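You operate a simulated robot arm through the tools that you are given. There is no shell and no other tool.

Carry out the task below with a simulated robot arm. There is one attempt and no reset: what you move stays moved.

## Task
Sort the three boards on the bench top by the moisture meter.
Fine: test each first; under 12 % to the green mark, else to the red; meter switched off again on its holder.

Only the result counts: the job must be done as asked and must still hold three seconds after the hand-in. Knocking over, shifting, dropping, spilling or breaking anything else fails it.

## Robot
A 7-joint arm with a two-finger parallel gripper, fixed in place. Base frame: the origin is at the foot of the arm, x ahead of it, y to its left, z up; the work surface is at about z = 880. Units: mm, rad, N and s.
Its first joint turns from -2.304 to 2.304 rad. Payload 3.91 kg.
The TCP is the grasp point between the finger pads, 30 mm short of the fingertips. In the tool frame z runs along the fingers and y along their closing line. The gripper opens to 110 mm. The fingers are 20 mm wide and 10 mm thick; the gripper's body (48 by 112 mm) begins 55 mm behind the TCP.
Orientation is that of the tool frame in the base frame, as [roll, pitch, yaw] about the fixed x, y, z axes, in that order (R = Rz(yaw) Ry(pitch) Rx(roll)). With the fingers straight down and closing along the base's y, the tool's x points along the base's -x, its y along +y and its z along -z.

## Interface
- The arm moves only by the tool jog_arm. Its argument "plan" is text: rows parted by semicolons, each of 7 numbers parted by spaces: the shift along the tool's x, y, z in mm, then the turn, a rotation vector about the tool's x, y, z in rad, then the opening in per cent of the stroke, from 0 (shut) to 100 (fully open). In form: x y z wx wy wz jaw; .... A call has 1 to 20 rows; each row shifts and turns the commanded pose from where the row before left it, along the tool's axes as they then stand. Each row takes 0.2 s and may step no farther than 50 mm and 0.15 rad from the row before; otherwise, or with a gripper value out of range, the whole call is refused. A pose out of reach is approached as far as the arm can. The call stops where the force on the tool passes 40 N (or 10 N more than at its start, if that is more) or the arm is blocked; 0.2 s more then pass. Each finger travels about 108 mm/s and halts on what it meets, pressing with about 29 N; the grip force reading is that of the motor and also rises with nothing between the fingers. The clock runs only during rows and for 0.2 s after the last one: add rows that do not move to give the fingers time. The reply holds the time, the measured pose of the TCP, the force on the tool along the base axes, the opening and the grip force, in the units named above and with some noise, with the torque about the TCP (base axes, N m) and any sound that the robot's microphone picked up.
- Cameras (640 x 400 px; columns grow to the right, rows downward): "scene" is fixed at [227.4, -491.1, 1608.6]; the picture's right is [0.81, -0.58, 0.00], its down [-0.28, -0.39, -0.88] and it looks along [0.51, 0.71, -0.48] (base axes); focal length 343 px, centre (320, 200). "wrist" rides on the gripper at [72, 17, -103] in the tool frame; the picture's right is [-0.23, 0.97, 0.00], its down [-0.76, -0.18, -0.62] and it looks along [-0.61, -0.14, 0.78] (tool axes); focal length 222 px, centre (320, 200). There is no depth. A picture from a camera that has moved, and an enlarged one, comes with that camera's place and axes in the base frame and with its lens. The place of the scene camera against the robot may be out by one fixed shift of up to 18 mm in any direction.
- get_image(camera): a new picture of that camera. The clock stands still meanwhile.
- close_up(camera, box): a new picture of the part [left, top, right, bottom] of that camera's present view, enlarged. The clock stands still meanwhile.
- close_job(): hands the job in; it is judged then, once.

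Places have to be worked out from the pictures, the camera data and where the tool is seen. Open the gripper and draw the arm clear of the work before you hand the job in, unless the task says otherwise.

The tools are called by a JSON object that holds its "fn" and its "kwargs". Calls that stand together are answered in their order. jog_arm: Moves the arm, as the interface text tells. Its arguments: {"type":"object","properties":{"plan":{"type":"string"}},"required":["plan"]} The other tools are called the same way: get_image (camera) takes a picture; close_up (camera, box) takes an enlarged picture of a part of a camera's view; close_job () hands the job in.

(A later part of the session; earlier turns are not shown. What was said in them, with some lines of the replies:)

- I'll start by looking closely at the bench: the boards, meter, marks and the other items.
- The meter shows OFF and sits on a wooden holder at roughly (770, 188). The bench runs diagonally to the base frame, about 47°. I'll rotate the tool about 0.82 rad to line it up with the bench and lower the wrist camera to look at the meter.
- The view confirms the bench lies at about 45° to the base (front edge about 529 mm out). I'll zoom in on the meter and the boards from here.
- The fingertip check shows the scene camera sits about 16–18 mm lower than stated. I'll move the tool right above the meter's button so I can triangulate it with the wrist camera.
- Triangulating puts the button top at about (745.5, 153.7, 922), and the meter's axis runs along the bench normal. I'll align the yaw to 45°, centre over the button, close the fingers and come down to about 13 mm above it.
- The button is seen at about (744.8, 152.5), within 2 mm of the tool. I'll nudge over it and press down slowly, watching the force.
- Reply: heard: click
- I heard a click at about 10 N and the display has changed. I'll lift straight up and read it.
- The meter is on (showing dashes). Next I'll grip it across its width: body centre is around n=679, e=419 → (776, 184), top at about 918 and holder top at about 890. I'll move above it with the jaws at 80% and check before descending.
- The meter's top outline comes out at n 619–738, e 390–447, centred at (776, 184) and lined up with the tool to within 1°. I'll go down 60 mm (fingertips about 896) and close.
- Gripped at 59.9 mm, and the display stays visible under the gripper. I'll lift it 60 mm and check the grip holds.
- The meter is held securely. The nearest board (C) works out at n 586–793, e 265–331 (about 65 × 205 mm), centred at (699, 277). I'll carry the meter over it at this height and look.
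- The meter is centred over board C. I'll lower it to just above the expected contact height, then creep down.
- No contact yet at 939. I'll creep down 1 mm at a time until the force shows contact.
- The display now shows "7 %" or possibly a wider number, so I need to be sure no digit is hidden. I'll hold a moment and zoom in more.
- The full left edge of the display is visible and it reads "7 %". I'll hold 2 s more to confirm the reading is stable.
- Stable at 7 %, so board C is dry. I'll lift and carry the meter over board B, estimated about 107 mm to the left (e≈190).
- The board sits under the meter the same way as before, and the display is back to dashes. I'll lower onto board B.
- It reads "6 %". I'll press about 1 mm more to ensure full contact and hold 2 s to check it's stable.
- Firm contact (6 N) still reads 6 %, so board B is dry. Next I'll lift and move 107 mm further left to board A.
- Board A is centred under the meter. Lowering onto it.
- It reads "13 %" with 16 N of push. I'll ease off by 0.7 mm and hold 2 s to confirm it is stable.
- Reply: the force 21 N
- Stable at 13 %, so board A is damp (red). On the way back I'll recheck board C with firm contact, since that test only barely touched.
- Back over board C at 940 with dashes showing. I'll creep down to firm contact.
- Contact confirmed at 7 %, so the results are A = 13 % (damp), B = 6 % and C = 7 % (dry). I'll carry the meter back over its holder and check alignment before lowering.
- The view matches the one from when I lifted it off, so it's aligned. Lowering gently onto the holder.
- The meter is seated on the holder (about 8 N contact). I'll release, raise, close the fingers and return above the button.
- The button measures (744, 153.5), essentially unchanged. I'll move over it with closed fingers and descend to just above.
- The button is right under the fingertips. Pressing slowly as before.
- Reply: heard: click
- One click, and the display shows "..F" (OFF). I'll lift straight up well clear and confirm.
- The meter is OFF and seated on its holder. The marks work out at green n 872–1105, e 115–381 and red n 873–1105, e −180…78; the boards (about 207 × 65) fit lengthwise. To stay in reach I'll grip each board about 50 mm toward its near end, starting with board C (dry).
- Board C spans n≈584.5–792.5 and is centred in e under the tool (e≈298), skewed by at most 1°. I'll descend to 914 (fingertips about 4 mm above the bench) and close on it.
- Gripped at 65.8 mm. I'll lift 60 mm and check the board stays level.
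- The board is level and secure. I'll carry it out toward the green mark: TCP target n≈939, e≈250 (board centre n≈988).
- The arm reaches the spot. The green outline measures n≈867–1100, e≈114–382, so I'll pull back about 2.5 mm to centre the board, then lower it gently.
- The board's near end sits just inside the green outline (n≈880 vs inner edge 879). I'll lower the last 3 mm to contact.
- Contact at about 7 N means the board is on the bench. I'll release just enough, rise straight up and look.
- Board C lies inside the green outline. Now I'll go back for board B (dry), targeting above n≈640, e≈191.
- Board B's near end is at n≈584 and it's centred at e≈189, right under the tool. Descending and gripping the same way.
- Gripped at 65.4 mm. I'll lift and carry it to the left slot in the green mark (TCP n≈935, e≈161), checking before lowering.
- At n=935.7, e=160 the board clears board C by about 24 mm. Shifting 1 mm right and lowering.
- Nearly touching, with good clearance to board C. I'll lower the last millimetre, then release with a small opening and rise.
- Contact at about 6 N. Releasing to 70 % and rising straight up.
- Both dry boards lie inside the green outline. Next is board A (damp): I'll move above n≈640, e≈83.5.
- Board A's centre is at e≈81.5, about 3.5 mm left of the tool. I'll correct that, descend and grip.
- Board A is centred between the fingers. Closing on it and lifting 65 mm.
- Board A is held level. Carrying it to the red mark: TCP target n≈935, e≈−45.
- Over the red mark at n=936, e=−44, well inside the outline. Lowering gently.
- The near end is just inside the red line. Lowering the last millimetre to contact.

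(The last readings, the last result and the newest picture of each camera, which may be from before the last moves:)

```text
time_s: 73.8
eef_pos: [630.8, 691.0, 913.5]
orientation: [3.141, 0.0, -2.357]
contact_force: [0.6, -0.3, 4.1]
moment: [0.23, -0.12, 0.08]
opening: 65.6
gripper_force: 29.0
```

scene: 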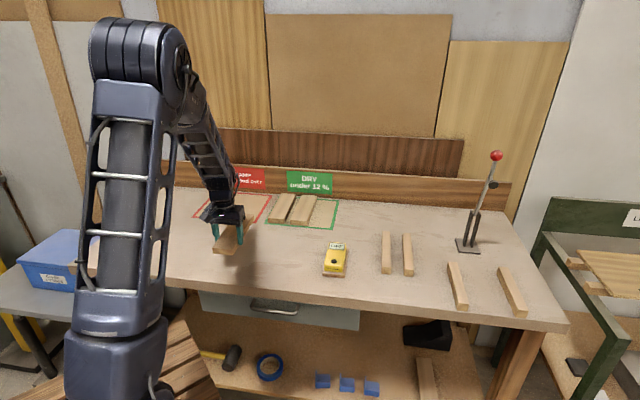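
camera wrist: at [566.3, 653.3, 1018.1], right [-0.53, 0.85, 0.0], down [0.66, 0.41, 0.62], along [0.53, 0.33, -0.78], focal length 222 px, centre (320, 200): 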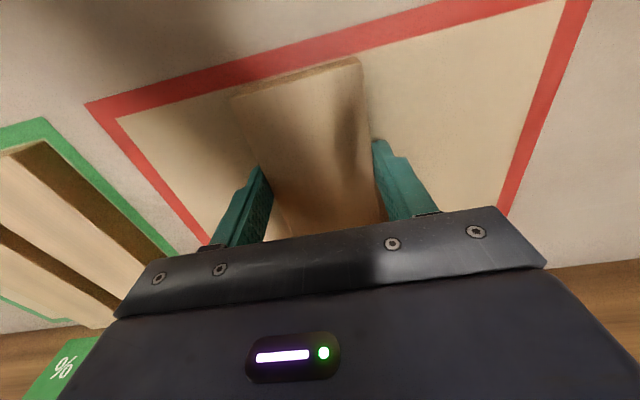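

Contact at about 5 N. Releasing and rising straight up, then checking.

{"fn": "jog_arm", "kwargs": {"plan": "0 0 0 0 0 0 65;0 0 0 0 0 0 75;0 0 0 0 0 0 80;0 0 0 0 0 0 80;0 0 -10 0 0 0 80;0 0 -40 0 0 0 80;0 0 -45 0 0 0 80;0 0 -45 0 0 0 80;0 0 0 0 0 0 80"}}

{"fn": "get_image", "kwargs": {"camera": "wrist"}}

{"fn": "close_up", "kwargs": {"camera": "scene", "box": [170, 160, 350, 250]}}

```text
time_s: 75.8
eef_pos: [629.5, 689.2, 1057.1]
orientation: [3.141, 0.0, -2.356]
contact_force: [0.0, 0.8, 0.1]
moment: [0.02, 0.01, 0.01]
opening: 87.8
gripper_force: 0.1
```

```text
taken
camera wrist: at [564.1, 651.4, 1158.7], right [-0.53, 0.85, 0.0], down [0.66, 0.41, 0.62], along [0.53, 0.33, -0.78], focal length 222 px, centre (320, 200)
```

wrist: 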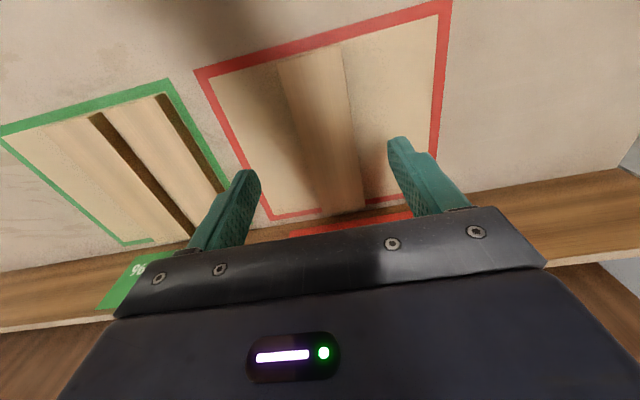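

```text
3.56 times, centred on (260, 205) of scene
camera zoom: at [227.4, -491.1, 1608.6], right [0.81, -0.58, 0.0], down [-0.28, -0.39, -0.88], along [0.51, 0.71, -0.48], focal length 1220 px, centre (533, 182)
```

zoom: 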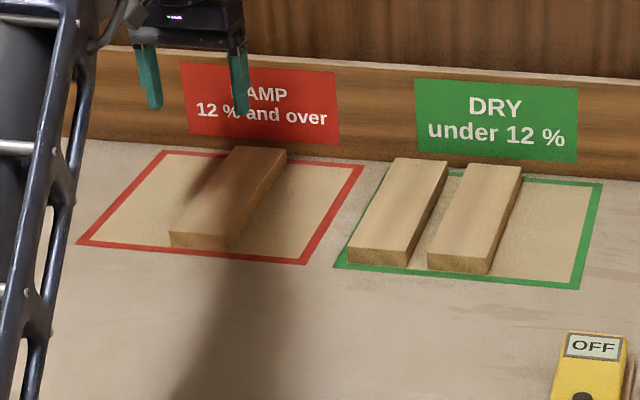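

All three are placed. I'll zoom in to check the far ends of the boards against the outlines.

{"fn": "close_up", "kwargs": {"camera": "wrist", "box": [190, 0, 460, 230]}}

{"fn": "close_up", "kwargs": {"camera": "scene", "box": [190, 175, 350, 245]}}

{"fn": "close_up", "kwargs": {"camera": "scene", "box": [290, 215, 370, 285]}}

```text
1.74 times, centred on (325, 115) of wrist
camera zoom: at [564.1, 651.4, 1158.7], right [-0.53, 0.85, 0.0], down [0.66, 0.41, 0.62], along [0.53, 0.33, -0.78], focal length 386 px, centre (311, 348)
```

zoom: 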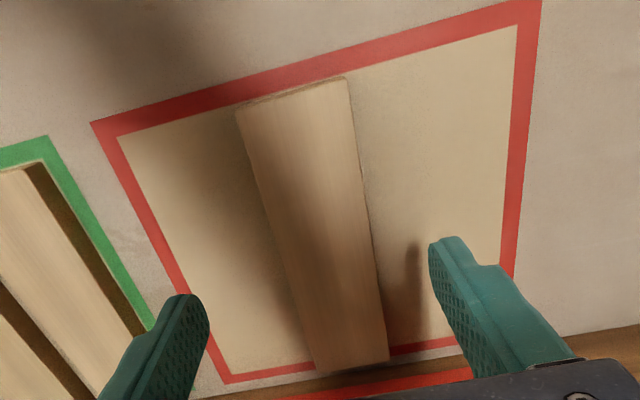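

```text
4.00 times, centred on (270, 210) of scene
camera zoom: at [227.4, -491.1, 1608.6], right [0.81, -0.58, 0.0], down [-0.28, -0.39, -0.88], along [0.51, 0.71, -0.48], focal length 1372 px, centre (520, 160)
```

zoom: 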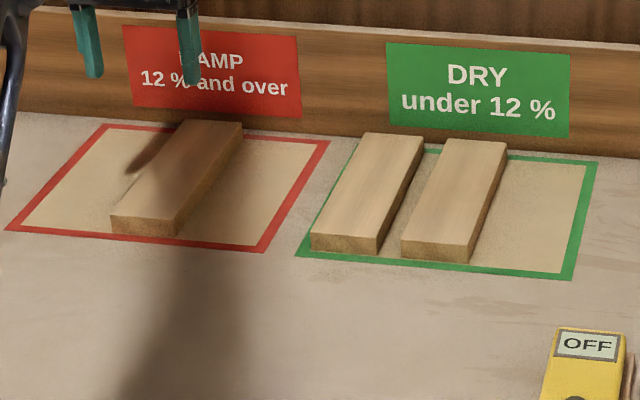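

```text
5.71 times, centred on (330, 250) of scene
camera zoom: at [227.4, -491.1, 1608.6], right [0.81, -0.58, 0.0], down [-0.28, -0.39, -0.88], along [0.51, 0.71, -0.48], focal length 1960 px, centre (263, -86)
```

zoom: 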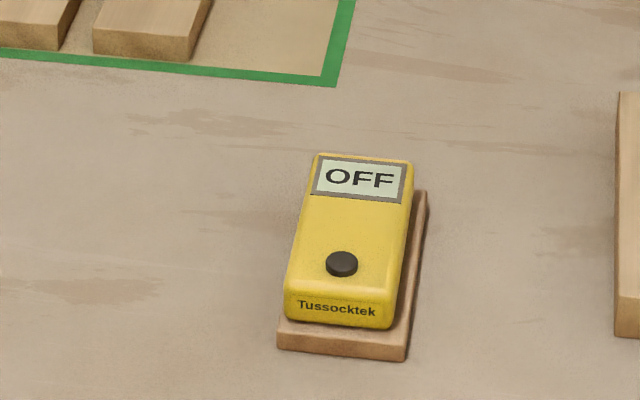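

The boards sit about 12 mm inside the outer outlines at both ends, and the meter is OFF on its holder. I'll open the gripper, withdraw the arm up and back clear of the work, then do a final check.

{"fn": "jog_arm", "kwargs": {"plan": "0 0 -45 0 0 0 100;0 0 -45 0 0 0 100;30 0 -35 0 0 0 100;40 0 -20 0 0 0 100;45 0 0 0 0 0 100;45 0 0 0 0 0 100;45 0 0 0 0 0 100;45 0 0 0 0 0 100;0 0 0 0 0 0 100;0 0 0 0 0 0 100"}}

{"fn": "get_image", "kwargs": {"camera": "scene"}}

{"fn": "get_image", "kwargs": {"camera": "wrist"}}

{"fn": "close_up", "kwargs": {"camera": "scene", "box": [180, 160, 380, 285]}}

```text
time_s: 78.0
eef_pos: [454.1, 514.1, 1197.7]
orientation: [3.142, 0.001, -2.356]
contact_force: [0.0, -0.7, -0.4]
moment: [0.0, 0.01, -0.02]
opening: 110.0
gripper_force: 0.1
```

```text
taken
```

scene: 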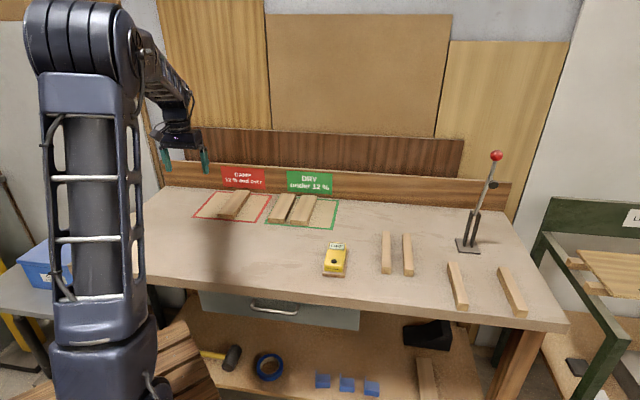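

```text
taken
camera wrist: at [389.0, 476.1, 1300.6], right [-0.53, 0.85, 0.0], down [0.66, 0.41, 0.62], along [0.53, 0.33, -0.78], focal length 222 px, centre (320, 200)
```

wrist: 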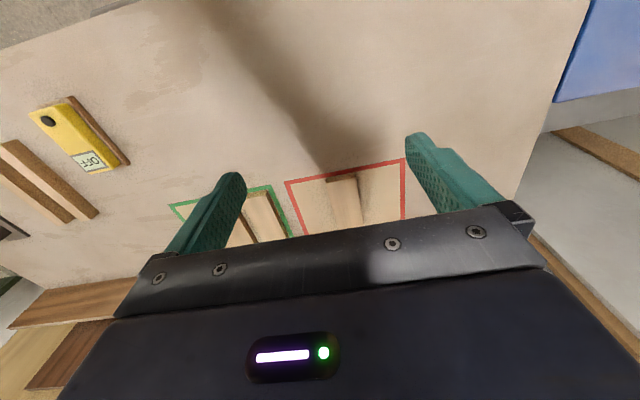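

```text
3.20 times, centred on (280, 222) of scene
camera zoom: at [227.4, -491.1, 1608.6], right [0.81, -0.58, 0.0], down [-0.28, -0.39, -0.88], along [0.51, 0.71, -0.48], focal length 1098 px, centre (448, 128)
```

zoom: 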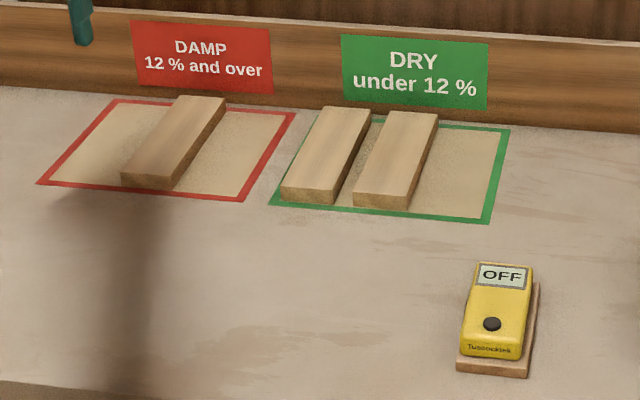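

The final picture shows board A (13 %) in the red mark and boards B (6 %) and C (7 %) in the green. The meter reads OFF on its holder, nothing else has moved, and the arm is clear with the gripper open, so I'm handing in the job.

{"fn": "close_job", "kwargs": {}}

```text
The job is handed in.
```

I tested all three boards, sorted them by reading, and handed the job in. No result has come back from the judging yet.

| Board (left to right at the start) | Reading | Placed |
|---|---|---|
| Left | 13 % | red mark |
| Middle | 6 % | green mark |
| Right | 7 % (checked twice) | green mark |

- **Boards:** all three lie inside the outer edges of their marks. In the last check the left board was about 12 mm inside at both ends. The other two were set at the same depth in the green mark.
- **Meter:** it is back on its holder, a few millimetres from where it started, and the display reads OFF.
- **Everything else:** the final picture shows nothing else on the bench moved. The gripper is open and the arm is clear.
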